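You operate a simulated robot arm through the tools that you are given. There is no shell and no other tool. Be economical: measure what you need, move in short steps, check, and stop when the job is done.

Carry out the task below with a simulated robot arm. There is one attempt and no reset: what you move stays moved.

## Task
Fill the bottle from the white rack at the tap, up to between its two lines.
Fine: tank valve open; leave the bottle on the sled, back in the middle; spill nothing. Set down upright: bottle. Where these are worked on the way, their far stop is far enough and under half their travel is too little: bottle sled.

Only the result counts: the job must be done as asked and must still hold three seconds after the hand-in. Knocking over, shifting, dropping, spilling or breaking anything else fails it.

## Robot
A 7-joint arm with a two-finger parallel gripper on a trunk, on a base that drives. Base frame: it is fixed to the floor where the robot stands at the start and does not move with it; the origin is under the middle of the robot, x ahead of it, y to its left, z up; the surface under the hand at the start is at about z = 786. Readings come in mm, degrees, newtons and seconds.
Its first joint turns from -149.0 to 149.0 degrees. Places, roughly: bottle sled [800, 0, 800]; red tank valve [900, 200, 1000]; seat on the sled [900, 0, 800]. Payload 3.5 kg.
Tool frame: the origin (TCP) lies between the finger pads and is the grasp point; the fingertips stand 23 mm ahead of it; z points along the fingers, y is the line along which they close. The gripper opens to 94 mm. The fingers are 38 mm wide and 10 mm thick; the gripper's body (54 by 96 mm) begins 39 mm behind the TCP.
Orientation is that of the tool frame in the base frame, as a unit quaternion [x, y, z, w]. With the fingers straight down and closing along the base's y, the tool's x points along the base's -x, its y along +y and its z along -z.

## Interface
- The arm moves only by the tool move_arm. Its argument "plan" is a list of rows, each an object of numbers (a shift or turn left out is 0, a gripper value left out holds the last): "dx", "dy", "dz": the shift along the tool's x, y, z in mm; "ax", "ay", "az": the turn, a rotation vector about the tool's x, y, z in rad. In form: [{"dx": .., "dy": .., "dz": .., "ax": .., "ay": .., "az": ..}, ...]. A call has 1 to 20 rows; each row is the pose to reach, as a shift and turn from the pose commanded when the call began, along the tool's axes at that moment. "fingers" is the closure in counts, from 0 (fully open) to 255 (shut), set as the call begins (left out, the last holds). Each row takes 0.2 s and may step no farther than 50 mm and 8.6 degrees from the row before; otherwise, or with a gripper value out of range, the whole call is refused. Where a pose cannot be reached the arm comes as near as it can. A force on the tool above 40 N (or 10 N above the force at the start of the call, whichever is more), or a blocked arm, ends the call early, and 0.2 s more pass. The fingers move at their own pace (about 153 mm/s each) and stop on an object; they squeeze with about 35 N. The grip force told is the motor's: it shows also when the fingers shut on nothing. Time passes only in rows, and 0.2 s behind the last, so rows that repeat a pose let the fingers close. It gives the time, the measured TCP pose, the force on the tool (base axes), the opening and the grip force at its end, in the units of the frame above (readings bear some noise), with the torque about the TCP (base axes, N m) and any sound that the robot's microphone picked up.
- Cameras (640 x 400 px; columns grow to the right, rows downward): "scene" is now at [-238.1, 172.2, 1296.6]; the picture's right is [-0.18, -0.98, 0.00], its down [-0.28, 0.05, -0.96] and it looks along [0.94, -0.18, -0.29] (base axes); focal length 259 px, centre (320, 200). "wrist" rides on the gripper at [86, 16, -74] in the tool frame; the picture's right is [-0.18, 0.98, 0.00], its down [-0.58, -0.11, -0.81] and it looks along [-0.79, -0.15, 0.59] (tool axes); focal length 243 px, centre (320, 200). There is no depth. A picture from a camera that has moved, and an enlarged one, comes with that camera's place and axes in the base frame and with its lens.
- capture(camera): a new picture of that camera. It takes no simulated time.
- base_move(legs): drives the robot by 1 to 6 legs, each [ahead, left, turn to the left] in mm, mm and degrees, along the robot's own axes; the way and the turn of a leg run together, so that a leg with both is an arc; at most 1500 mm and 180 degrees a leg. The arm and the cameras ride along, it lands a little off, and it stops where it bumps. It gives what a move gives.
- aim_head(pan, tilt): turns the head with the scene camera to pan (to the left, within 143 degrees either way) and tilt (down, from -29 to 69), counted from straight ahead of the robot. It gives what a move gives.
- inspect(camera, box): a new picture of the part [left, top, right, bottom] of that camera's present view, enlarged. It takes no simulated time.
- hand_in(): hands the job in; it is judged then, once.

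Work in short steps. Places have to be worked out from the pictures, the camera data and where the tool is seen: move nearer, look again, correct. Check each grasp and each placing, and mend what went wrong. You have 120 turns and 90 pictures in all, those below and enlarged ones among them. Open the gripper and draw the arm clear of the work before you hand the job in, unless the task says otherwise; then end with one line.

The tools are called after "Call:" by a JSON object that holds its "api" and its "payload". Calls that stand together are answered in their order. move_arm: Moves the arm, as the interface text tells. Its arguments: {"type":"object","properties":{"plan":{"type":"array","items":{"type":"object","properties":{"dx":{"type":"number"},"dy":{"type":"number"},"dz":{"type":"number"},"ax":{"type":"number"},"ay":{"type":"number"},"az":{"type":"number"}}}},"fingers":{"type":"number"}},"required":["plan"]} The other tools are called the same way: base_move (legs) drives the base; aim_head (pan, tilt) turns the head that bears the scene camera; capture (camera) takes a picture; inspect (camera, box) takes an enlarged picture of a part of a camera's view; hand_in () hands the job in.

At the start:

```text
clock: 0.0
tool_pos: [663.4, -95.0, 1000.2]
tcp_rot: [0.0, 1.0, 0.0, -0.001]
contact_force: [-0.3, 0.8, 0.4]
torque: [-0.02, 0.01, 0.0]
grip_width: 94.2
grip_force: 0.1
robot x, y, heading: [2.6, 1.2, -0.1]
head pan, tilt: [-10.6, 16.6]
```

scene: 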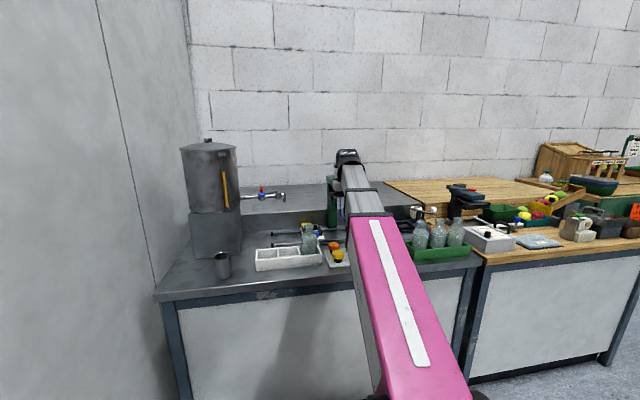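
wrist: 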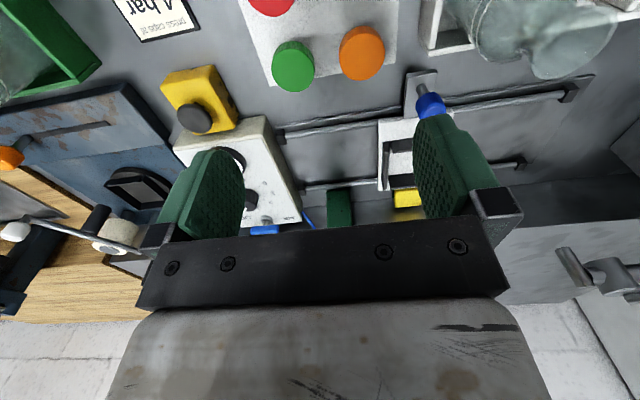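

The scene shows a tank with a tap on the left, a white rack with a bottle, and a sled behind it. I enlarge the region to understand it.

Call:
{"api": "inspect", "payload": {"camera": "scene", "box": [170, 130, 350, 290]}}

Call:
{"api": "inspect", "payload": {"camera": "scene", "box": [240, 180, 350, 275]}}

```text
2.50 times, centred on (260, 210) of scene
camera zoom: at [-238.1, 172.2, 1296.6], right [-0.18, -0.98, 0.0], down [-0.28, 0.05, -0.96], along [0.94, -0.18, -0.29], focal length 648 px, centre (470, 175)
```

zoom: 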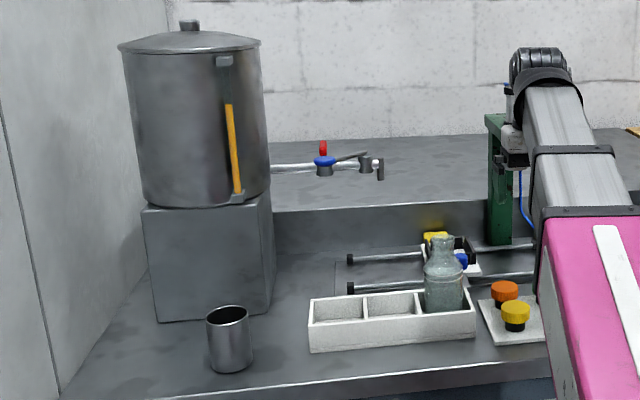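

```text
4.21 times, centred on (295, 228) of scene
camera zoom: at [-238.1, 172.2, 1296.6], right [-0.18, -0.98, 0.0], down [-0.28, 0.05, -0.96], along [0.94, -0.18, -0.29], focal length 1091 px, centre (425, 84)
```

zoom: 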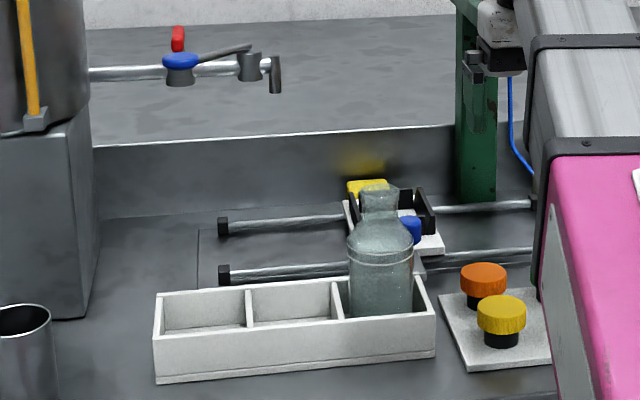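

I raise and shift the hand left and back a bit, to look at the sled and tap area with the wrist camera.

Call:
{"api": "move_arm", "payload": {"plan": [{"dx": 15, "dy": 30, "dz": -30}, {"dx": 30, "dy": 60, "dz": -60}, {"dx": 45, "dy": 90, "dz": -90}, {"dx": 60, "dy": 120, "dz": -120}, {"dx": 75, "dy": 150, "dz": -150}]}}

Call:
{"api": "capture", "payload": {"camera": "wrist"}}

Call:
{"api": "capture", "payload": {"camera": "scene"}}

```text
clock: 0.4
tool_pos: [654.7, -72.3, 1023.3]
tcp_rot: [-0.004, 1.0, -0.003, 0.006]
contact_force: [6.3, 0.8, -11.5]
torque: [-0.38, -0.55, -0.23]
grip_width: 94.0
grip_force: 0.1
robot x, y, heading: [-0.8, 3.2, -0.0]
head pan, tilt: [-10.6, 16.6]
stopped in row 2: the force on the tool passed its limit at 75 N (the readings are from after the stop); the commanded pose is now the measured one
```

```text
85 pictures are left
camera wrist: at [565.8, -55.6, 1096.9], right [0.18, 0.98, 0.0], down [0.57, -0.1, 0.82], along [0.8, -0.15, -0.58], focal length 243 px, centre (320, 200)
```

wrist: 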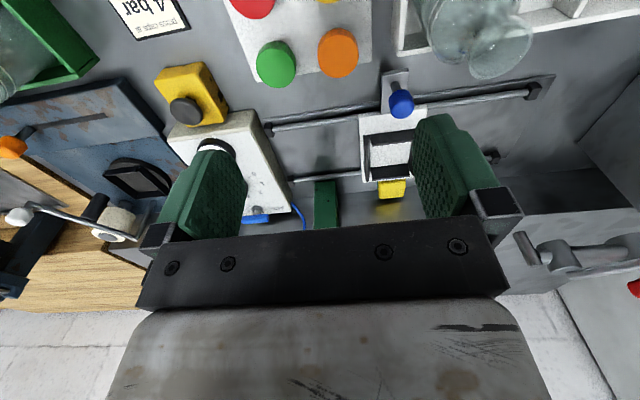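

```text
84 pictures are left
camera scene: at [-238.2, 172.2, 1296.6], right [-0.18, -0.98, 0.0], down [-0.28, 0.05, -0.96], along [0.94, -0.18, -0.29], focal length 259 px, centre (320, 200)
```

scene: 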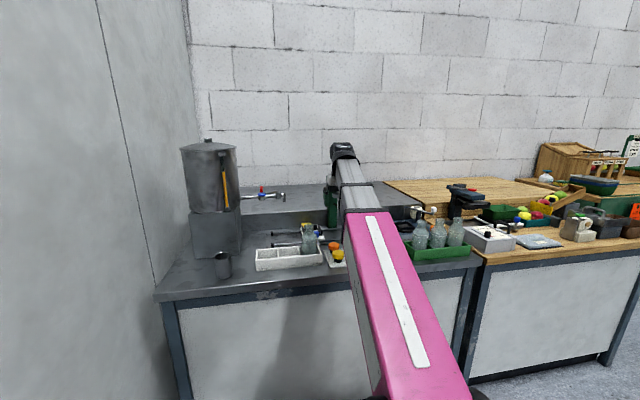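

The force stop at row 2 seems dynamic (nothing is near the fingers); I retry with a gentler ramp.

Call:
{"api": "move_arm", "payload": {"plan": [{"dx": 2, "dy": 4, "dz": -4}, {"dx": 8, "dy": 14, "dz": -14}, {"dx": 16, "dy": 28, "dz": -28}, {"dx": 24, "dy": 44, "dz": -44}, {"dx": 32, "dy": 60, "dz": -60}, {"dx": 40, "dy": 76, "dz": -76}, {"dx": 50, "dy": 92, "dz": -92}, {"dx": 58, "dy": 104, "dz": -104}, {"dx": 60, "dy": 110, "dz": -110}]}}

Call:
{"api": "capture", "payload": {"camera": "wrist"}}

```text
clock: 0.9
tool_pos: [653.5, -67.1, 1029.5]
tcp_rot: [-0.007, 1.0, -0.004, 0.012]
contact_force: [5.6, -1.4, -12.2]
torque: [-0.3, -0.58, -0.12]
grip_width: 94.0
grip_force: 0.0
robot x, y, heading: [-1.7, -0.3, 0.0]
head pan, tilt: [-10.6, 16.6]
stopped in row 2: the force on the tool passed its limit at 50 N (the readings are from after the stop); the commanded pose is now the measured one
```

```text
83 pictures are left
camera wrist: at [563.6, -51.2, 1101.4], right [0.17, 0.99, 0.0], down [0.56, -0.09, 0.82], along [0.81, -0.14, -0.57], focal length 243 px, centre (320, 200)
```

wrist: 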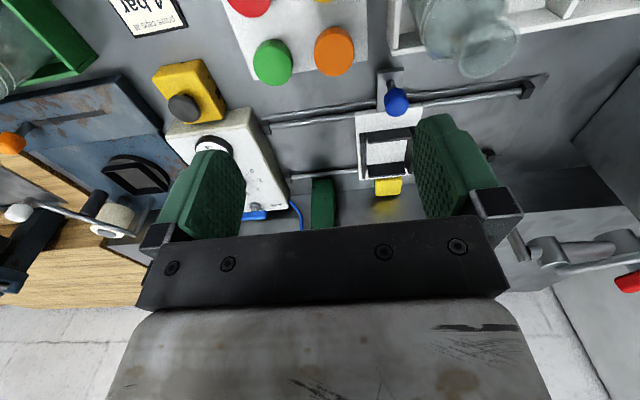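

The force and torque fit a contact at the camera mount from above and behind, likely the own forearm when drawing up and back. I move forward and slightly down instead to free it.

Call:
{"api": "move_arm", "payload": {"plan": [{"dx": -5, "dz": 5}, {"dx": -15, "dz": 15}, {"dx": -25, "dz": 22}, {"dx": -30, "dz": 25}]}}

Call:
{"api": "capture", "payload": {"camera": "wrist"}}

```text
clock: 1.9
tool_pos: [683.9, -67.2, 1006.5]
tcp_rot: [-0.006, 1.0, -0.005, 0.01]
contact_force: [0.1, 1.0, 0.1]
torque: [0.01, 0.04, -0.04]
grip_width: 94.0
grip_force: 0.0
robot x, y, heading: [-1.6, 0.1, 0.0]
head pan, tilt: [-10.6, 16.6]
```

```text
82 pictures are left
camera wrist: at [594.9, -50.9, 1077.8], right [0.17, 0.99, 0.0], down [0.57, -0.09, 0.82], along [0.81, -0.14, -0.57], focal length 243 px, centre (320, 200)
```

wrist: 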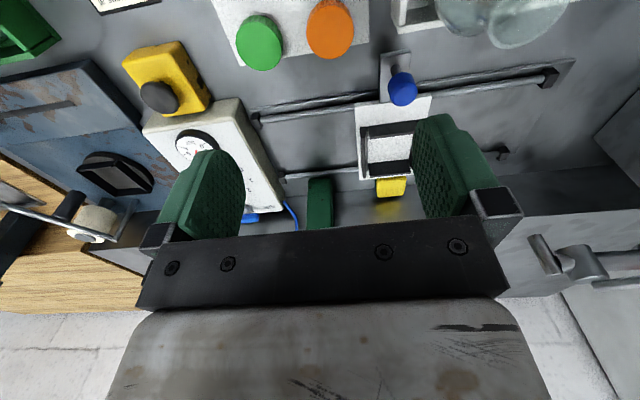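

Freed. Now I zoom in on tap and bottle with the scene camera.

Call:
{"api": "inspect", "payload": {"camera": "scene", "box": [230, 175, 300, 219]}}

Call:
{"api": "inspect", "payload": {"camera": "scene", "box": [280, 215, 350, 259]}}

Call:
{"api": "inspect", "payload": {"camera": "wrist", "box": [350, 0, 640, 190]}}

Call:
{"api": "inspect", "payload": {"camera": "wrist", "box": [500, 190, 640, 310]}}

```text
9.09 times, centred on (265, 197) of scene
camera zoom: at [-238.2, 172.2, 1296.6], right [-0.18, -0.98, 0.0], down [-0.28, 0.05, -0.96], along [0.94, -0.18, -0.29], focal length 2356 px, centre (820, 227)
```

zoom: 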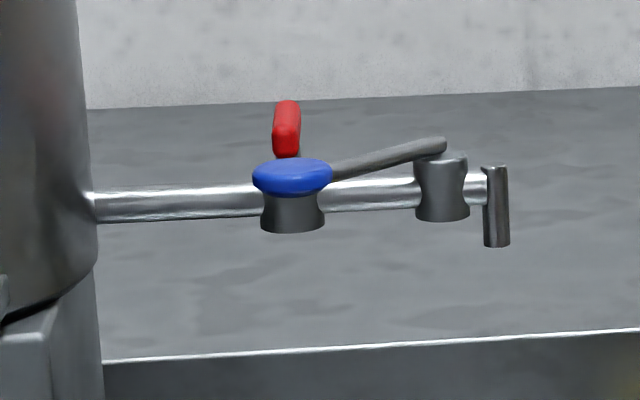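

```text
9.09 times, centred on (315, 237) of scene
camera zoom: at [-238.2, 172.2, 1296.6], right [-0.18, -0.98, 0.0], down [-0.28, 0.05, -0.96], along [0.94, -0.18, -0.29], focal length 2356 px, centre (366, -136)
```

zoom: 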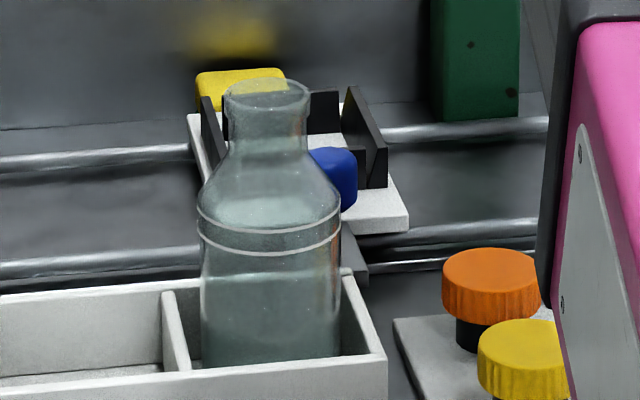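

```text
2.11 times, centred on (495, 95) of wrist
camera zoom: at [594.9, -50.9, 1077.8], right [0.17, 0.99, 0.0], down [0.57, -0.09, 0.82], along [0.81, -0.14, -0.57], focal length 511 px, centre (-48, 421)
```

zoom: 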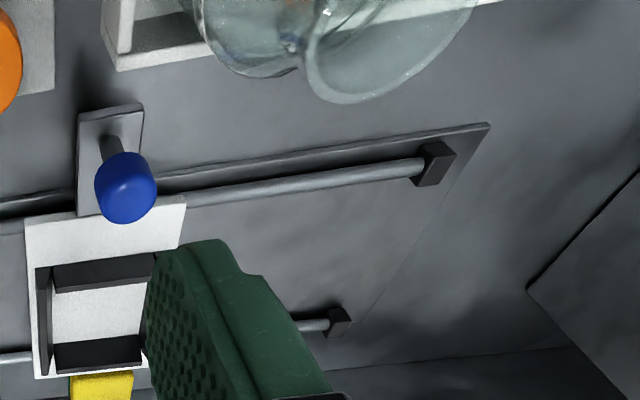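

```text
3.33 times, centred on (570, 250) of wrist
camera zoom: at [594.9, -50.9, 1077.8], right [0.17, 0.99, 0.0], down [0.57, -0.09, 0.82], along [0.81, -0.14, -0.57], focal length 809 px, centre (-513, 33)
```

zoom: 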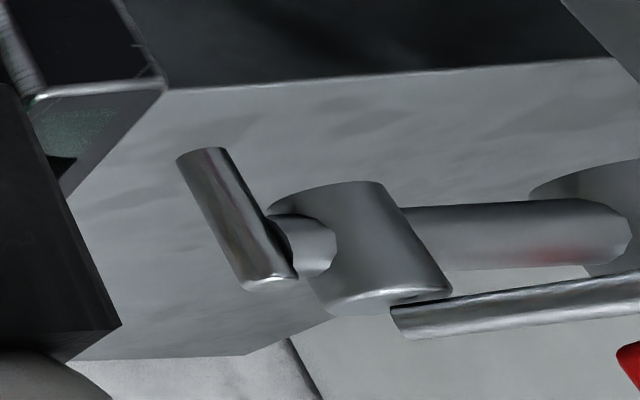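

The tap near the spout has a long lever with a blue knob, and the tank valve has a red handle. I shift the hand left (level) to view the valves close up.

Call:
{"api": "move_arm", "payload": {"plan": [{"dy": 8}, {"dy": 25}, {"dy": 45}, {"dy": 65}, {"dy": 85}, {"dy": 105}, {"dy": 125}, {"dy": 140}, {"dy": 148}, {"dy": 150}]}}

Call:
{"api": "capture", "payload": {"camera": "wrist"}}

```text
clock: 4.1
tool_pos: [682.5, 84.3, 1003.3]
tcp_rot: [-0.006, 1.0, -0.005, 0.009]
contact_force: [0.2, -0.1, 0.4]
torque: [0.01, -0.01, 0.0]
grip_width: 93.9
grip_force: 0.0
robot x, y, heading: [1.0, -2.7, -0.1]
head pan, tilt: [-10.6, 16.6]
```

```text
77 pictures are left
camera wrist: at [592.5, 99.9, 1075.8], right [0.17, 0.99, 0.0], down [0.57, -0.09, 0.82], along [0.81, -0.14, -0.57], focal length 243 px, centre (320, 200)
```

wrist: 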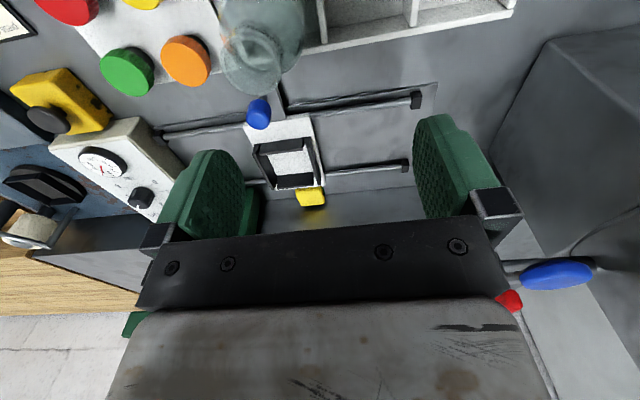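

The gripper hides the valves. I yaw the hand to the left so the wrist camera looks at the valves past the fingers.

Call:
{"api": "move_arm", "payload": {"plan": [{"az": -0.05, "dy": -5}, {"az": -0.15, "dy": -20}, {"az": -0.25, "dy": -35}, {"az": -0.35, "dy": -50}, {"az": -0.45, "dy": -65}, {"az": -0.55, "dy": -80}, {"az": -0.65, "dy": -95}, {"az": -0.75, "dy": -110}, {"az": -0.8, "dy": -115}]}}

Call:
{"api": "capture", "payload": {"camera": "wrist"}}

```text
clock: 6.1
tool_pos: [681.5, -32.2, 1004.1]
tcp_rot: [-0.397, 0.918, -0.007, 0.008]
contact_force: [-0.4, 0.1, -0.2]
torque: [0.0, -0.01, 0.03]
grip_width: 94.2
grip_force: 0.1
robot x, y, heading: [1.0, -0.8, -0.0]
head pan, tilt: [-10.6, 16.6]
```

```text
76 pictures are left
camera wrist: at [608.5, -83.1, 1077.3], right [-0.59, 0.81, -0.02], down [0.46, 0.36, 0.81], along [0.66, 0.47, -0.58], focal length 243 px, centre (320, 200)
```

wrist: 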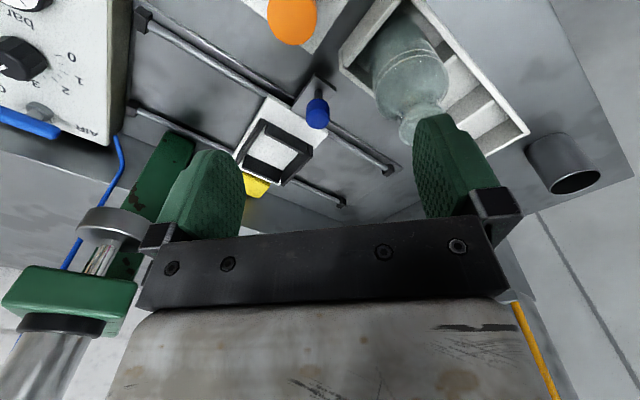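

Yawed like this, the camera is out of the forearm's plane, so raising the hand should put the tap between the fingers in view. I raise it by 180 mm gently.

Call:
{"api": "move_arm", "payload": {"plan": [{"dz": -5}, {"dz": -15}, {"dz": -30}, {"dz": -50}, {"dz": -70}, {"dz": -90}, {"dz": -110}, {"dz": -130}, {"dz": -150}, {"dz": -165}, {"dz": -175}, {"dz": -180}]}}

Call:
{"api": "capture", "payload": {"camera": "wrist"}}

```text
clock: 8.7
tool_pos: [695.5, -29.9, 1154.1]
tcp_rot: [-0.396, 0.918, -0.017, 0.026]
contact_force: [-0.3, 0.6, 0.2]
torque: [-0.03, 0.0, -0.01]
grip_width: 93.9
grip_force: 0.0
out of reach, approached as far as the arm can: row 8, 9, 10, 11, 12
robot x, y, heading: [-0.2, -3.6, 0.1]
head pan, tilt: [-10.6, 16.6]
```

```text
75 pictures are left
camera wrist: at [618.0, -80.8, 1225.4], right [-0.59, 0.81, -0.04], down [0.43, 0.36, 0.83], along [0.69, 0.47, -0.56], focal length 243 px, centre (320, 200)
```

wrist: 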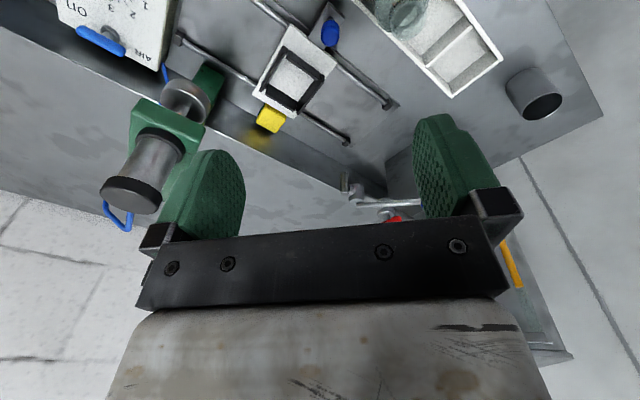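

The tap shows at (350,185), with the lever behind the right finger. I yaw a bit more to get it between the fingers.

Call:
{"api": "move_arm", "payload": {"plan": [{"az": -0.05}, {"az": -0.12}, {"az": -0.2}, {"az": -0.27}, {"az": -0.3}]}}

Call:
{"api": "inspect", "payload": {"camera": "wrist", "box": [230, 100, 430, 240]}}

```text
clock: 9.9
tool_pos: [703.9, -32.0, 1142.1]
tcp_rot: [-0.529, 0.848, -0.014, 0.015]
contact_force: [0.1, 0.3, -1.1]
torque: [-0.01, -0.01, 0.01]
grip_width: 94.2
grip_force: 0.0
out of reach, approached as far as the arm can: row 1, 2, 3, 4, 5
robot x, y, heading: [-1.5, -1.1, -0.0]
head pan, tilt: [-10.6, 16.6]
```

```text
2.86 times, centred on (330, 170) of wrist
camera zoom: at [646.8, -101.6, 1214.1], right [-0.8, 0.6, -0.04], down [0.32, 0.48, 0.82], along [0.51, 0.64, -0.58], focal length 693 px, centre (291, 286)
```

zoom: 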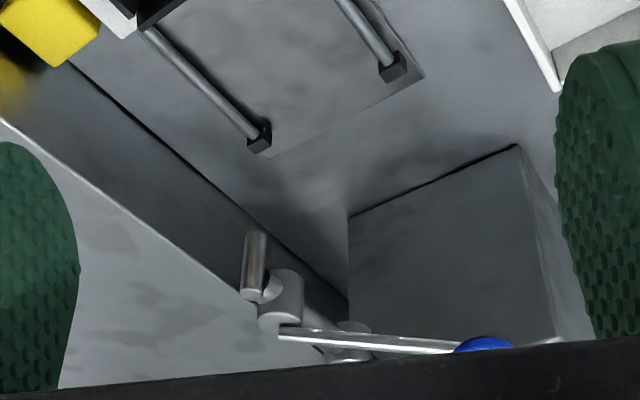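

The geometry is clear: tap pivot ≈(842,145,1007), its blue knob ≈(762,211,1022), spout outlet ≈(849,118,968), bottle mouth ≈(657,42,923). I lower the hand and return the yaw to about 45° before approaching the bottle.

Call:
{"api": "move_arm", "payload": {"plan": [{"dz": 5, "az": 0.03}, {"dz": 20, "az": 0.08}, {"dz": 40, "az": 0.15}, {"dz": 60, "az": 0.22}, {"dz": 80, "az": 0.28}, {"dz": 100, "az": 0.3}, {"dz": 120, "az": 0.3}, {"dz": 130, "az": 0.3}]}}

Call:
{"api": "capture", "payload": {"camera": "wrist"}}

```text
clock: 11.7
tool_pos: [705.1, -32.2, 1013.4]
tcp_rot: [-0.395, 0.918, -0.008, 0.008]
contact_force: [-0.6, -0.3, -1.1]
torque: [-0.03, 0.02, -0.03]
grip_width: 94.1
grip_force: 0.0
robot x, y, heading: [-1.1, -0.9, -0.1]
head pan, tilt: [-10.6, 16.6]
```

```text
73 pictures are left
camera wrist: at [631.0, -82.8, 1085.4], right [-0.59, 0.81, -0.02], down [0.46, 0.35, 0.81], along [0.66, 0.47, -0.58], focal length 243 px, centre (320, 200)
```

wrist: 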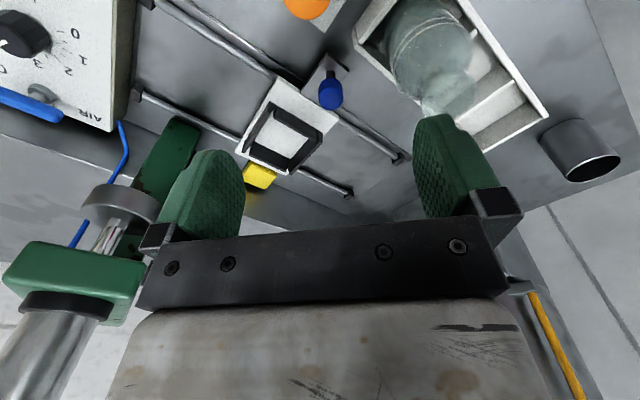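

The mouth again resolves to about (656,42). I move over it at safe height.

Call:
{"api": "move_arm", "payload": {"plan": [{"dx": -1, "dy": 5}, {"dx": -4, "dy": 18}, {"dx": -8, "dy": 33}, {"dx": -12, "dy": 48}, {"dx": -16, "dy": 63}, {"dx": -19, "dy": 76}, {"dx": -21, "dy": 83}, {"dx": -21, "dy": 86}]}}

Call:
{"api": "capture", "payload": {"camera": "wrist"}}

Call:
{"api": "inspect", "payload": {"camera": "scene", "box": [260, 180, 360, 270]}}

```text
clock: 13.5
tool_pos: [656.1, 43.0, 1011.0]
tcp_rot: [-0.396, 0.918, -0.007, 0.008]
contact_force: [-0.3, 0.0, -0.1]
torque: [0.01, -0.01, -0.02]
grip_width: 93.9
grip_force: 0.1
robot x, y, heading: [-0.7, 1.1, 0.2]
head pan, tilt: [-10.6, 16.6]
```

```text
72 pictures are left
camera wrist: at [583.1, -8.4, 1083.4], right [-0.59, 0.81, -0.02], down [0.46, 0.35, 0.81], along [0.66, 0.47, -0.58], focal length 243 px, centre (320, 200)
```

wrist: 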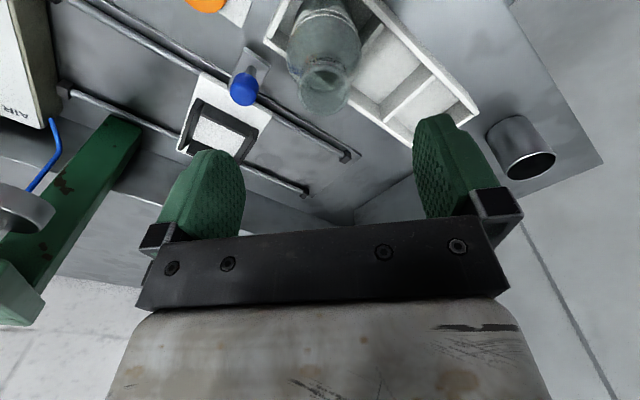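

```text
4.44 times, centred on (310, 225) of scene
camera zoom: at [-238.2, 172.2, 1296.6], right [-0.18, -0.98, 0.0], down [-0.28, 0.05, -0.96], along [0.94, -0.18, -0.29], focal length 1152 px, centre (364, 89)
```

zoom: 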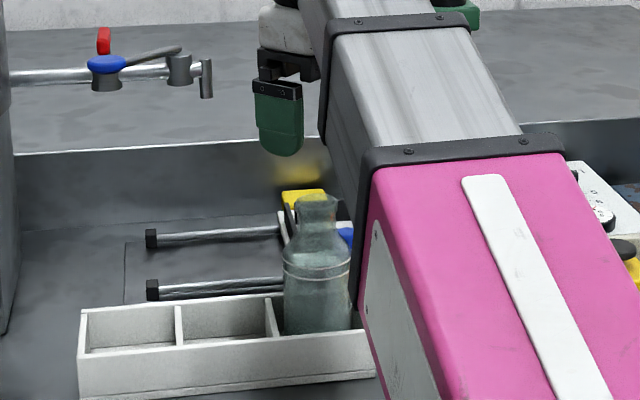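

The bottle mouth lies below the tool within a few mm. I descend to about z=945 and check.

Call:
{"api": "move_arm", "payload": {"plan": [{"dz": 5}, {"dz": 18}, {"dz": 34}, {"dz": 50}, {"dz": 60}, {"dz": 66}]}}

Call:
{"api": "capture", "payload": {"camera": "wrist"}}

Call:
{"api": "inspect", "payload": {"camera": "scene", "box": [280, 200, 350, 260]}}

```text
clock: 14.9
tool_pos: [658.1, 40.9, 944.3]
tcp_rot: [-0.395, 0.918, -0.007, 0.008]
contact_force: [-0.8, 0.1, -0.6]
torque: [-0.01, 0.01, -0.01]
grip_width: 94.2
grip_force: 0.0
robot x, y, heading: [-3.9, 0.4, -0.2]
head pan, tilt: [-10.6, 16.6]
```

```text
70 pictures are left
camera wrist: at [584.1, -10.2, 1017.9], right [-0.59, 0.81, -0.02], down [0.46, 0.35, 0.81], along [0.66, 0.47, -0.58], focal length 243 px, centre (320, 200)
```

wrist: 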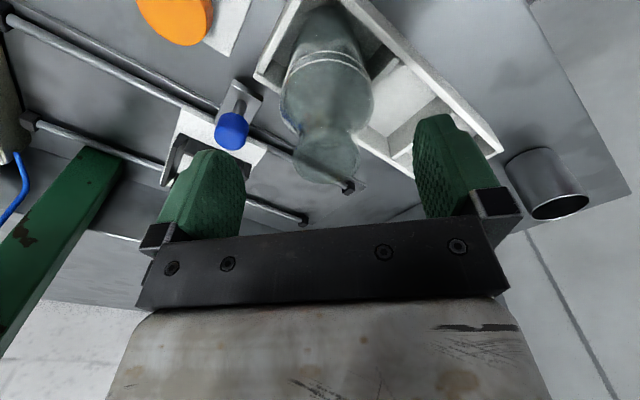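

```text
6.67 times, centred on (315, 230) of scene
camera zoom: at [-238.2, 172.2, 1296.6], right [-0.18, -0.98, 0.0], down [-0.28, 0.05, -0.96], along [0.94, -0.18, -0.29], focal length 1728 px, centre (353, 0)
```

zoom: 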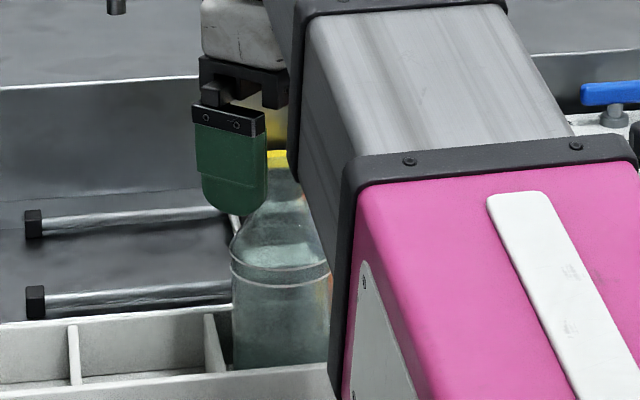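

The mouth is roughly 4 mm off along both tool axes. I correct, descend to TCP z≈914, then close on the neck.

Call:
{"api": "move_arm", "payload": {"plan": [{"dx": -2, "dy": 2, "dz": 5}, {"dx": -4, "dy": 4, "dz": 15}, {"dx": -4, "dy": 4, "dz": 25}, {"dx": -4, "dy": 4, "dz": 30}]}}

Call:
{"api": "capture", "payload": {"camera": "wrist"}}

```text
clock: 15.9
tool_pos: [660.0, 47.8, 916.0]
tcp_rot: [-0.395, 0.919, -0.008, 0.008]
contact_force: [0.4, 0.0, 0.0]
torque: [0.01, 0.01, 0.02]
grip_width: 93.7
grip_force: 0.0
robot x, y, heading: [4.5, 3.3, -0.2]
head pan, tilt: [-10.6, 16.6]
```

```text
68 pictures are left
camera wrist: at [585.6, -3.5, 987.7], right [-0.59, 0.81, -0.02], down [0.46, 0.35, 0.81], along [0.66, 0.47, -0.58], focal length 243 px, centre (320, 200)
```

wrist: 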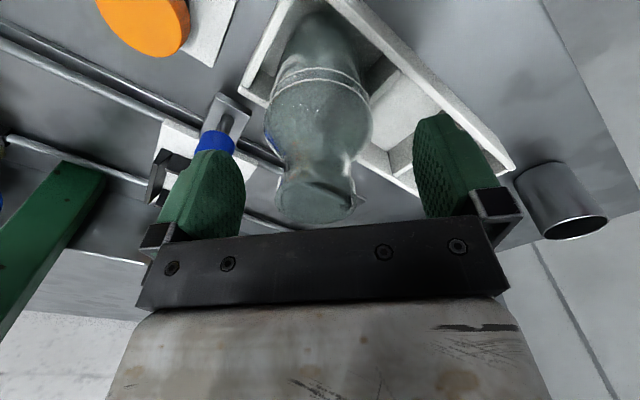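

Mouth sits about 6 mm further along the camera's look; I shift that bit and close the fingers.

Call:
{"api": "move_arm", "payload": {"plan": [{"dx": -3}, {"dx": -5}]}}

Call:
{"api": "move_arm", "payload": {"plan": [{}, {}, {}, {}], "fingers": 255}}

Call:
{"api": "capture", "payload": {"camera": "wrist"}}

```text
clock: 16.5
tool_pos: [660.8, 52.0, 914.7]
tcp_rot: [-0.395, 0.919, -0.007, 0.008]
contact_force: [1.0, -0.6, -0.6]
torque: [0.0, 0.01, 0.04]
grip_width: 94.0
grip_force: 0.0
robot x, y, heading: [1.2, 3.1, -0.1]
head pan, tilt: [-10.6, 16.6]
```

```text
clock: 17.5
tool_pos: [663.0, 52.2, 915.7]
tcp_rot: [-0.395, 0.918, -0.008, 0.009]
contact_force: [-0.1, 2.1, 26.2]
torque: [0.11, 0.22, -0.03]
grip_width: 44.5
grip_force: 34.8
robot x, y, heading: [-2.4, -2.1, -0.2]
head pan, tilt: [-10.6, 16.6]
```

```text
67 pictures are left
camera wrist: at [588.1, 0.0, 988.4], right [-0.59, 0.81, -0.02], down [0.46, 0.35, 0.81], along [0.66, 0.47, -0.58], focal length 243 px, centre (320, 200)
```

wrist: 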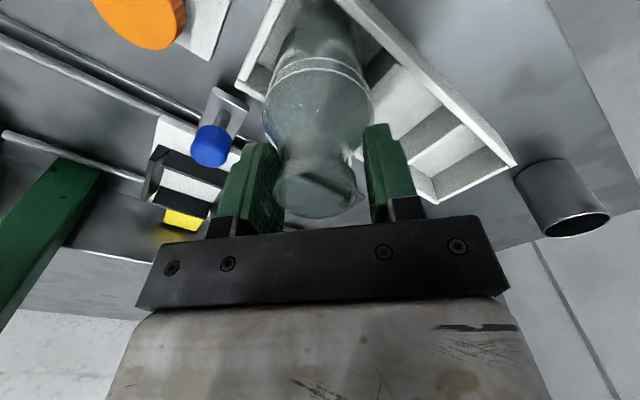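

Width 44.5 mm and 26 N upward mean the tips are pinching the sloping shoulder. I open, rise 13 mm, and close on the neck.

Call:
{"api": "move_arm", "payload": {"plan": [{}, {}, {"dz": -5}, {"dz": -13}], "fingers": 100}}

Call:
{"api": "move_arm", "payload": {"plan": [{}, {}, {}, {}], "fingers": 255}}

Call:
{"api": "capture", "payload": {"camera": "wrist"}}

```text
clock: 18.5
tool_pos: [662.2, 51.3, 928.3]
tcp_rot: [-0.395, 0.919, -0.007, 0.008]
contact_force: [0.5, 0.1, 0.6]
torque: [-0.02, -0.02, 0.0]
grip_width: 57.1
grip_force: 0.0
robot x, y, heading: [3.1, 2.1, -0.2]
head pan, tilt: [-10.6, 16.6]
```

```text
clock: 19.5
tool_pos: [661.7, 51.3, 927.4]
tcp_rot: [-0.395, 0.919, -0.007, 0.008]
contact_force: [-0.1, -0.5, 4.7]
torque: [0.02, 0.18, -0.01]
grip_width: 34.8
grip_force: 34.8
robot x, y, heading: [1.5, -2.5, 0.1]
head pan, tilt: [-10.6, 16.6]
```

```text
66 pictures are left
camera wrist: at [587.6, -0.5, 1000.8], right [-0.59, 0.81, -0.02], down [0.46, 0.35, 0.81], along [0.66, 0.47, -0.58], focal length 243 px, centre (320, 200)
```

wrist: 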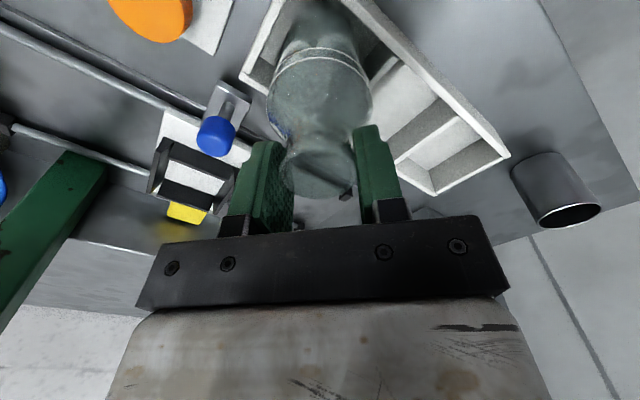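

Width 34.8 mm, gripping at the lip/neck. I lift a little and check.

Call:
{"api": "move_arm", "payload": {"plan": [{"dz": -3}, {"dz": -8}, {"dz": -14}, {"dz": -20}, {"dz": -25}, {"dz": -25}]}}

Call:
{"api": "capture", "payload": {"camera": "wrist"}}

Call:
{"api": "inspect", "payload": {"camera": "scene", "box": [270, 190, 350, 260]}}

```text
clock: 20.9
tool_pos: [660.7, 51.0, 954.0]
tcp_rot: [-0.395, 0.919, -0.006, 0.008]
contact_force: [0.7, -0.4, -1.4]
torque: [0.03, 0.02, -0.05]
grip_width: 34.6
grip_force: 34.8
robot x, y, heading: [0.1, -0.2, 0.0]
head pan, tilt: [-10.6, 16.6]
```

```text
65 pictures are left
camera wrist: at [587.2, -0.3, 1027.0], right [-0.59, 0.81, -0.02], down [0.46, 0.35, 0.81], along [0.66, 0.47, -0.58], focal length 243 px, centre (320, 200)
```

wrist: 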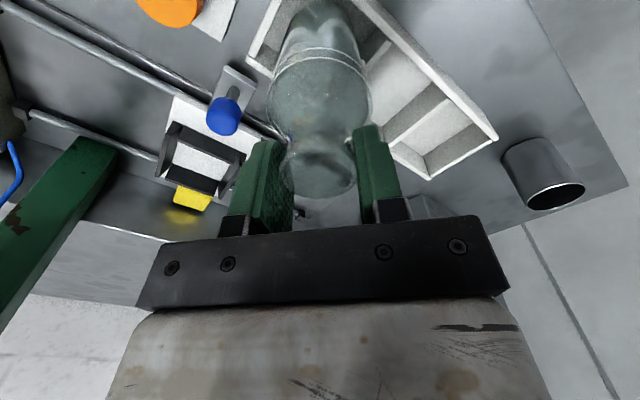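

```text
5.71 times, centred on (310, 225) of scene
camera zoom: at [-238.1, 172.2, 1296.6], right [-0.18, -0.98, 0.0], down [-0.28, 0.05, -0.96], along [0.94, -0.18, -0.29], focal length 1481 px, centre (377, 57)
```

zoom: 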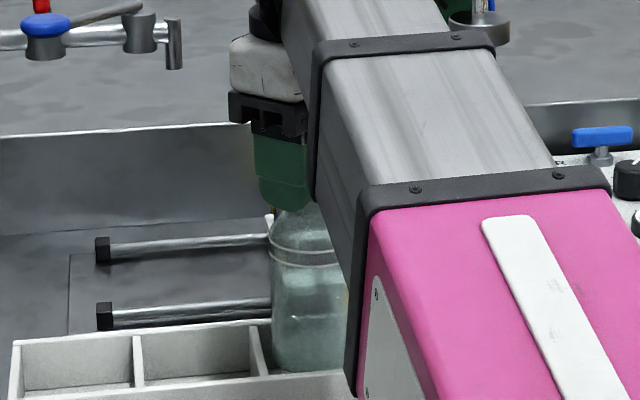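

The bottle is lifted and upright. I raise it to clear the blue knob and cradle.

Call:
{"api": "move_arm", "payload": {"plan": [{"dz": -4}, {"dz": -14}, {"dz": -28}, {"dz": -42}, {"dz": -55}, {"dz": -62}, {"dz": -65}]}}

Call:
{"api": "capture", "payload": {"camera": "wrist"}}

```text
clock: 22.5
tool_pos: [660.7, 50.6, 1018.4]
tcp_rot: [-0.395, 0.919, -0.009, 0.007]
contact_force: [-0.6, 0.4, -2.0]
torque: [0.02, -0.01, 0.02]
grip_width: 34.8
grip_force: 35.1
robot x, y, heading: [-1.8, 0.8, -0.1]
head pan, tilt: [-10.6, 16.6]
```

```text
63 pictures are left
camera wrist: at [586.2, 0.2, 1091.1], right [-0.59, 0.81, -0.02], down [0.46, 0.35, 0.81], along [0.66, 0.47, -0.58], focal length 243 px, centre (320, 200)
```

wrist: 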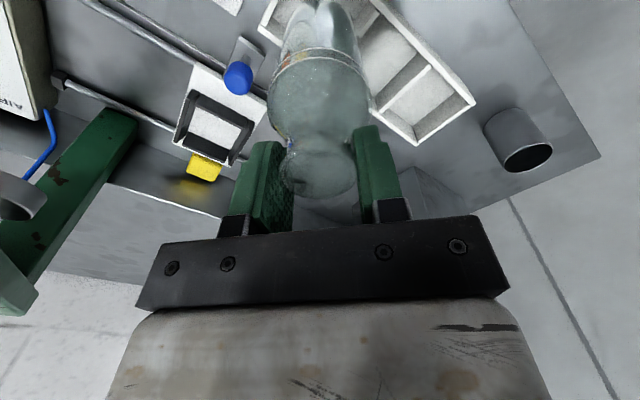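

I zoom onto the sled to locate the cradle and knob accurately.

Call:
{"api": "inspect", "payload": {"camera": "wrist", "box": [160, 30, 288, 190]}}

Call:
{"api": "inspect", "payload": {"camera": "scene", "box": [285, 205, 345, 245]}}

```text
2.50 times, centred on (224, 110) of wrist
camera zoom: at [586.2, 0.2, 1091.1], right [-0.59, 0.81, -0.02], down [0.46, 0.35, 0.81], along [0.66, 0.47, -0.58], focal length 606 px, centre (560, 425)
```

zoom: 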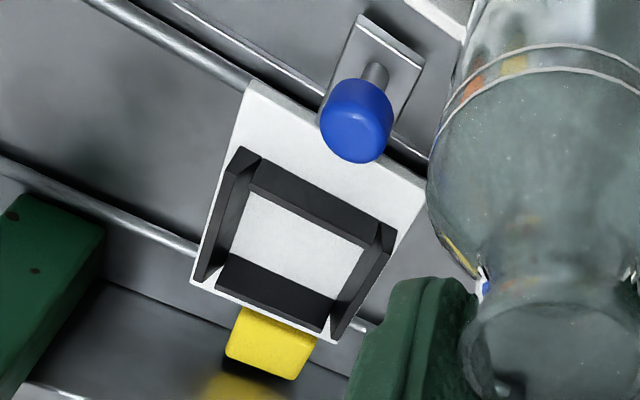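

```text
10.00 times, centred on (315, 225) of scene
camera zoom: at [-238.1, 172.2, 1296.6], right [-0.18, -0.98, 0.0], down [-0.28, 0.05, -0.96], along [0.94, -0.18, -0.29], focal length 2591 px, centre (370, -50)
```

zoom: 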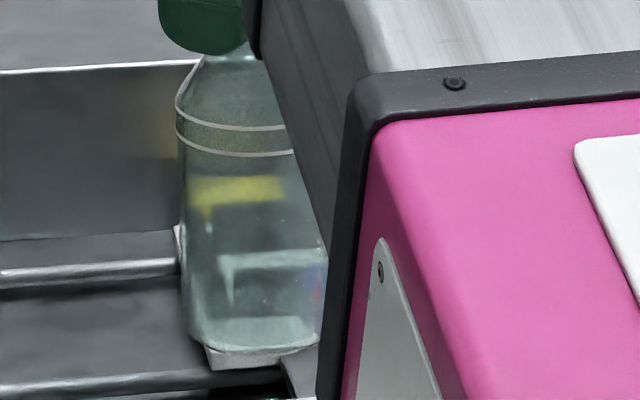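

Cradle floor centre ≈(856,5), bottle bottom about 140–146 mm below TCP. I carry the bottle over to about (838,6) at the same height.

Call:
{"api": "move_arm", "payload": {"plan": [{"dx": -2, "dy": -4}, {"dx": -8, "dy": -14}, {"dx": -16, "dy": -29}, {"dx": -26, "dy": -47}, {"dx": -36, "dy": -65}, {"dx": -46, "dy": -83}, {"dx": -56, "dy": -101}, {"dx": -66, "dy": -119}, {"dx": -76, "dy": -137}, {"dx": -84, "dy": -151}, {"dx": -88, "dy": -159}, {"dx": -90, "dy": -162}]}}

Call:
{"api": "capture", "payload": {"camera": "wrist"}}

Call:
{"api": "inspect", "payload": {"camera": "scene", "box": [280, 180, 360, 250]}}

```text
clock: 25.1
tool_pos: [839.9, 5.3, 1021.8]
tcp_rot: [-0.396, 0.918, -0.007, 0.008]
contact_force: [-0.1, -0.2, -2.7]
torque: [0.0, -0.02, 0.0]
grip_width: 35.0
grip_force: 35.0
robot x, y, heading: [-1.8, -0.8, -0.3]
head pan, tilt: [-10.6, 16.6]
```

```text
60 pictures are left
camera wrist: at [765.0, -45.7, 1094.6], right [-0.59, 0.81, -0.02], down [0.46, 0.35, 0.81], along [0.66, 0.47, -0.58], focal length 243 px, centre (320, 200)
```

wrist: 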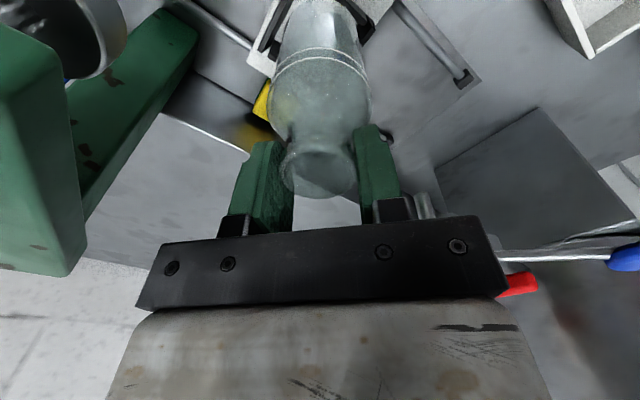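

```text
5.71 times, centred on (320, 215) of scene
camera zoom: at [-238.1, 172.2, 1296.6], right [-0.18, -0.98, 0.0], down [-0.28, 0.05, -0.96], along [0.94, -0.18, -0.29], focal length 1481 px, centre (320, 114)
```

zoom: 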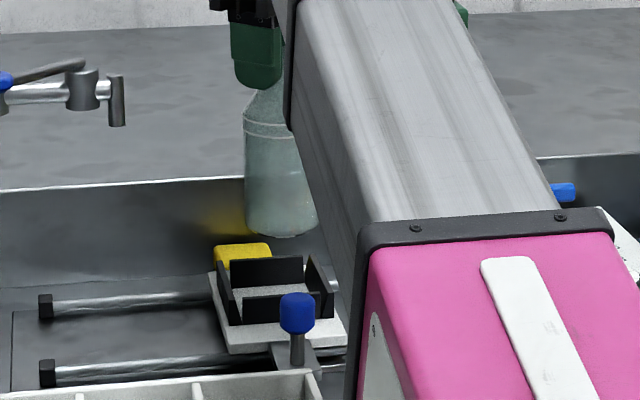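

The scene view now shows the cradle clearly: centre ≈(857,3), wall tops ≈828; bottle bottom ≈877. I shift 15 mm forward and descend 35 mm, then look again.

Call:
{"api": "move_arm", "payload": {"plan": [{"dx": -2, "dy": -3, "dz": 4}, {"dx": -5, "dy": -7, "dz": 14}, {"dx": -8, "dy": -11, "dz": 25}, {"dx": -9, "dy": -12, "dz": 33}, {"dx": -9, "dy": -12, "dz": 35}]}}

Call:
{"api": "inspect", "payload": {"camera": "wrist", "box": [220, 0, 420, 125]}}

Call:
{"api": "inspect", "payload": {"camera": "scene", "box": [290, 205, 350, 245]}}

```text
clock: 26.3
tool_pos: [853.8, 3.4, 986.9]
tcp_rot: [-0.395, 0.919, -0.008, 0.008]
contact_force: [-0.1, 0.6, -1.5]
torque: [-0.01, -0.03, -0.01]
grip_width: 34.7
grip_force: 35.3
robot x, y, heading: [-0.3, 3.3, -0.1]
head pan, tilt: [-10.6, 16.6]
```

```text
3.20 times, centred on (320, 62) of wrist
camera zoom: at [780.5, -47.8, 1059.9], right [-0.59, 0.81, -0.02], down [0.46, 0.35, 0.81], along [0.66, 0.47, -0.58], focal length 776 px, centre (320, 640)
```

zoom: 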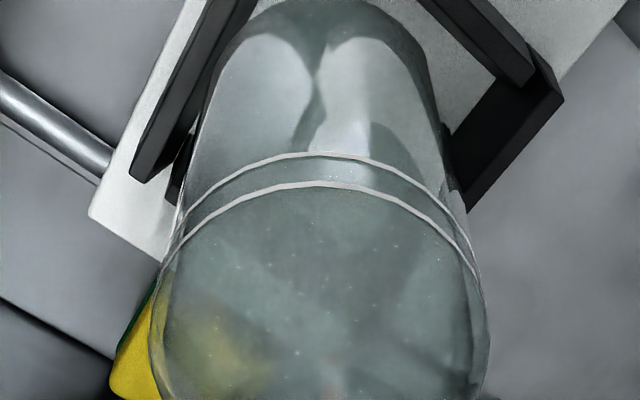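

```text
10.00 times, centred on (320, 225) of scene
camera zoom: at [-238.1, 172.2, 1296.6], right [-0.18, -0.98, 0.0], down [-0.28, 0.05, -0.96], along [0.94, -0.18, -0.29], focal length 2591 px, centre (320, -50)
```

zoom: 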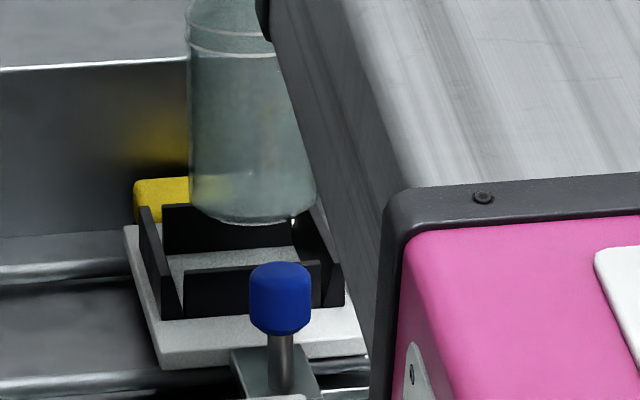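

By the wrist view the cradle centre is ≈(853,8) and the scene view shows the bottle ~6 mm too far right. I shift 5.5 mm left and lower to just above the walls.

Call:
{"api": "move_arm", "payload": {"plan": [{"dx": -2, "dy": 2, "dz": 0}, {"dx": -4, "dy": 3.8, "dz": 4}, {"dx": -4, "dy": 3.8, "dz": 8}, {"dx": -4, "dy": 3.8, "dz": 10}]}}

Call:
{"api": "inspect", "payload": {"camera": "wrist", "box": [240, 0, 400, 100]}}

Call:
{"api": "inspect", "payload": {"camera": "scene", "box": [295, 212, 335, 240]}}

```text
clock: 27.3
tool_pos: [855.0, 8.8, 976.5]
tcp_rot: [-0.396, 0.918, -0.007, 0.008]
contact_force: [-0.6, 0.0, -1.4]
torque: [0.0, 0.02, 0.03]
grip_width: 35.0
grip_force: 34.9
robot x, y, heading: [4.6, 1.2, 0.1]
head pan, tilt: [-10.6, 16.6]
```

```text
4.00 times, centred on (320, 50) of wrist
camera zoom: at [781.3, -42.7, 1050.0], right [-0.59, 0.81, -0.02], down [0.46, 0.35, 0.81], along [0.66, 0.47, -0.58], focal length 970 px, centre (320, 800)
```

zoom: 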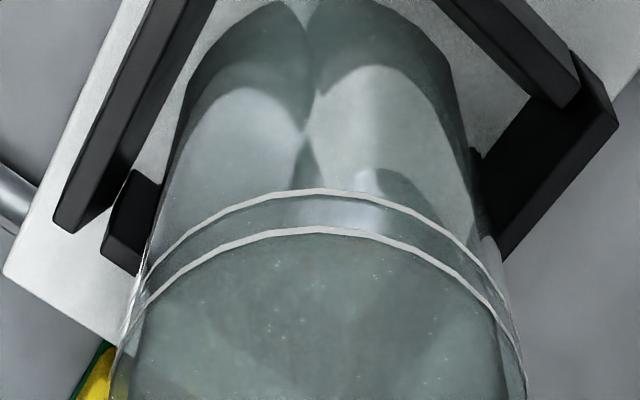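

```text
14.29 times, centred on (315, 226) of scene
camera zoom: at [-238.1, 172.2, 1296.6], right [-0.18, -0.98, 0.0], down [-0.28, 0.05, -0.96], along [0.94, -0.18, -0.29], focal length 3702 px, centre (391, -171)
```

zoom: 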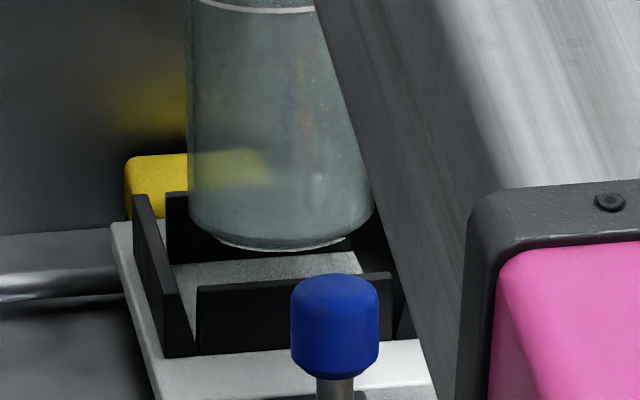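

The bottle is within ~1–2 mm of centre. I nudge 1.3 mm left and lower slowly between the walls, watching the force.

Call:
{"api": "move_arm", "payload": {"plan": [{"dx": -0.9, "dy": 0.9, "dz": 3}, {"dx": -0.9, "dy": 0.9, "dz": 7}, {"dx": -0.9, "dy": 0.9, "dz": 11}, {"dx": -0.9, "dy": 0.9, "dz": 15}]}}

Call:
{"api": "inspect", "payload": {"camera": "scene", "box": [295, 212, 335, 240]}}

```text
clock: 28.3
tool_pos: [855.2, 9.4, 962.3]
tcp_rot: [-0.395, 0.919, -0.008, 0.008]
contact_force: [0.6, -0.6, -2.9]
torque: [0.05, -0.02, -0.02]
grip_width: 34.8
grip_force: 35.1
robot x, y, heading: [0.1, 2.6, 0.2]
head pan, tilt: [-10.6, 16.6]
```

```text
14.29 times, centred on (315, 226) of scene
camera zoom: at [-238.1, 172.2, 1296.6], right [-0.18, -0.98, 0.0], down [-0.28, 0.05, -0.96], along [0.94, -0.18, -0.29], focal length 3702 px, centre (391, -171)
```

zoom: 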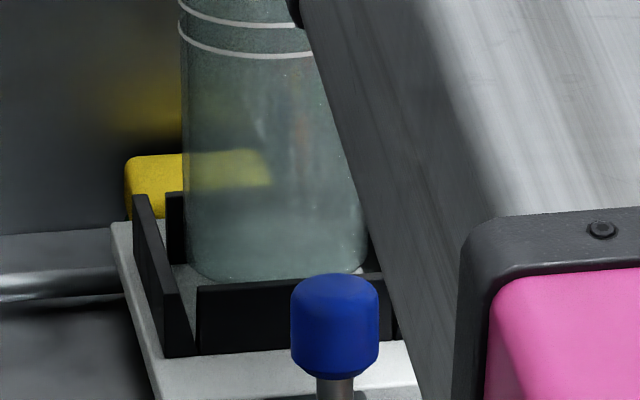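

It entered freely. I continue down until it touches the floor.

Call:
{"api": "move_arm", "payload": {"plan": [{"dz": 3}, {"dz": 6}, {"dz": 9}, {"dz": 11}, {"dz": 12}]}}

Call:
{"api": "inspect", "payload": {"camera": "scene", "box": [295, 212, 335, 240]}}

```text
clock: 29.5
tool_pos: [856.4, 8.8, 949.8]
tcp_rot: [-0.397, 0.918, -0.007, 0.008]
contact_force: [0.7, 0.1, 2.2]
torque: [0.07, 0.1, -0.01]
grip_width: 34.7
grip_force: 35.1
robot x, y, heading: [-0.6, -0.9, 0.2]
head pan, tilt: [-10.6, 16.6]
```

```text
14.29 times, centred on (315, 226) of scene
camera zoom: at [-238.2, 172.2, 1296.6], right [-0.18, -0.98, 0.0], down [-0.28, 0.05, -0.96], along [0.94, -0.18, -0.29], focal length 3702 px, centre (391, -171)
```

zoom: 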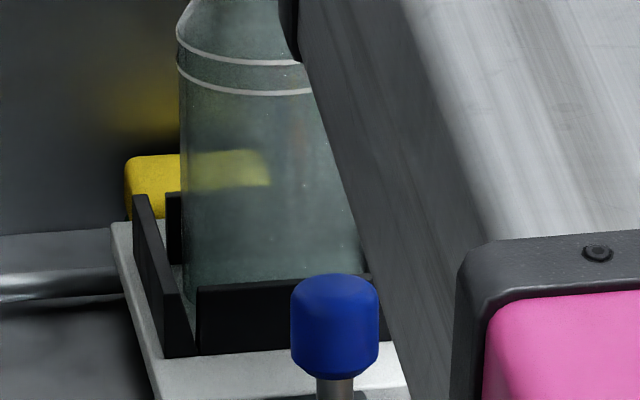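

A force of ~5 N appears – probably the floor. One more mm or two to confirm.

Call:
{"api": "move_arm", "payload": {"plan": [{"dz": 1}, {"dz": 2}]}}

```text
clock: 30.1
tool_pos: [855.6, 10.9, 950.4]
tcp_rot: [-0.396, 0.918, -0.007, 0.008]
contact_force: [2.0, -1.4, 16.2]
torque: [0.0, 0.2, 0.0]
grip_width: 34.7
grip_force: 35.3
robot x, y, heading: [3.6, 1.8, -0.0]
head pan, tilt: [-10.6, 16.6]
```

It stands on the floor. I ease off, open the fingers, and rise clear of the mouth.

Call:
{"api": "move_arm", "payload": {"plan": [{"dz": -2}, {"dz": -2.5}]}}

Call:
{"api": "move_arm", "payload": {"plan": [{}, {}, {}, {"dz": -5}, {"dz": -18}, {"dz": -35}, {"dz": -50}, {"dz": -60}], "fingers": 90}}

Call:
{"api": "capture", "payload": {"camera": "wrist"}}

Call:
{"api": "inspect", "payload": {"camera": "scene", "box": [280, 190, 340, 240]}}

```text
clock: 30.7
tool_pos: [855.3, 10.2, 952.3]
tcp_rot: [-0.395, 0.919, -0.007, 0.008]
contact_force: [-0.4, -0.4, -2.1]
torque: [0.02, 0.01, -0.01]
grip_width: 34.6
grip_force: 34.8
robot x, y, heading: [1.7, 5.7, -0.2]
head pan, tilt: [-10.6, 16.6]
```

```text
clock: 32.5
tool_pos: [854.4, 10.0, 1010.7]
tcp_rot: [-0.396, 0.918, -0.007, 0.008]
contact_force: [0.3, 1.0, 1.0]
torque: [0.02, -0.02, 0.02]
grip_width: 61.0
grip_force: 0.1
robot x, y, heading: [0.8, 2.2, 0.0]
head pan, tilt: [-10.6, 16.6]
```

```text
52 pictures are left
camera wrist: at [781.4, -40.3, 1084.2], right [-0.59, 0.81, -0.02], down [0.46, 0.35, 0.81], along [0.66, 0.47, -0.58], focal length 243 px, centre (320, 200)
```

wrist: 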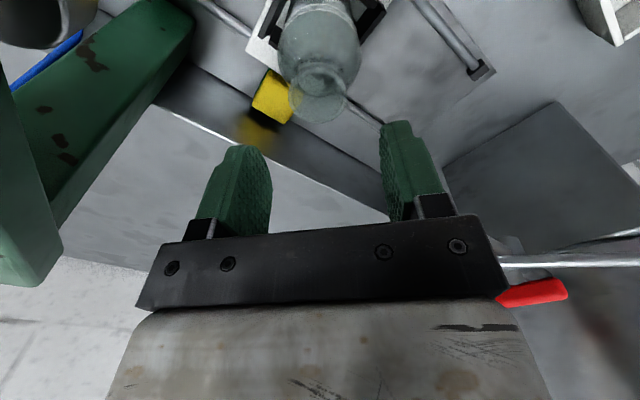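

```text
8.00 times, centred on (310, 215) of scene
camera zoom: at [-238.2, 172.2, 1296.6], right [-0.18, -0.98, 0.0], down [-0.28, 0.05, -0.96], along [0.94, -0.18, -0.29], focal length 2073 px, centre (400, 80)
```

zoom: 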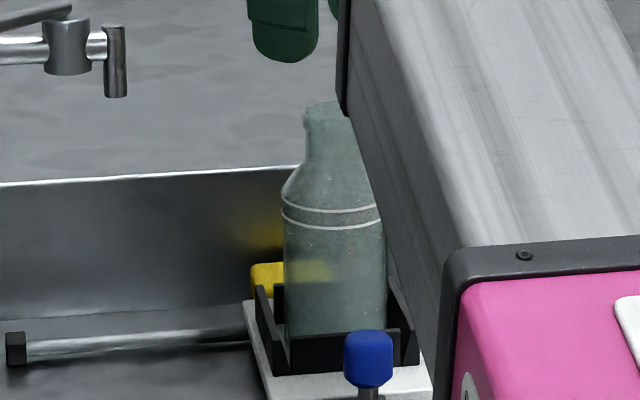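

The bottle stands upright in the cradle. Next I move above the sled's blue knob at ≈(747,4,841).

Call:
{"api": "move_arm", "payload": {"plan": [{"dx": 3, "dy": 3}, {"dx": 12, "dy": 12}, {"dx": 25, "dy": 24}, {"dx": 38, "dy": 37}, {"dx": 51, "dy": 49}, {"dx": 64, "dy": 61}, {"dx": 73, "dy": 70}, {"dx": 77, "dy": 74}]}}

Call:
{"api": "move_arm", "payload": {"plan": [{"dz": 5}, {"dz": 18}, {"dz": 34}, {"dz": 50}, {"dz": 66}, {"dz": 80}, {"dz": 88}, {"dz": 90}]}}

Call:
{"api": "capture", "payload": {"camera": "wrist"}}

```text
clock: 34.3
tool_pos: [748.4, 6.3, 1008.6]
tcp_rot: [-0.395, 0.919, -0.007, 0.007]
contact_force: [0.8, 0.3, -0.2]
torque: [0.01, 0.02, -0.01]
grip_width: 60.8
grip_force: 0.2
robot x, y, heading: [-2.8, 1.6, -0.1]
head pan, tilt: [-10.6, 16.6]
```

```text
clock: 36.1
tool_pos: [749.4, 5.5, 918.0]
tcp_rot: [-0.395, 0.919, -0.007, 0.008]
contact_force: [-0.5, -0.3, 1.0]
torque: [0.0, 0.01, -0.01]
grip_width: 60.9
grip_force: 0.0
robot x, y, heading: [2.4, -1.5, -0.1]
head pan, tilt: [-10.6, 16.6]
```

```text
50 pictures are left
camera wrist: at [676.5, -46.7, 991.3], right [-0.59, 0.81, -0.02], down [0.46, 0.35, 0.81], along [0.66, 0.47, -0.58], focal length 243 px, centre (320, 200)
```

wrist: 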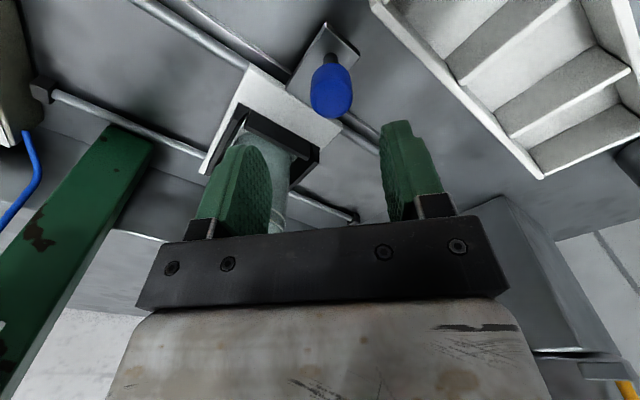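

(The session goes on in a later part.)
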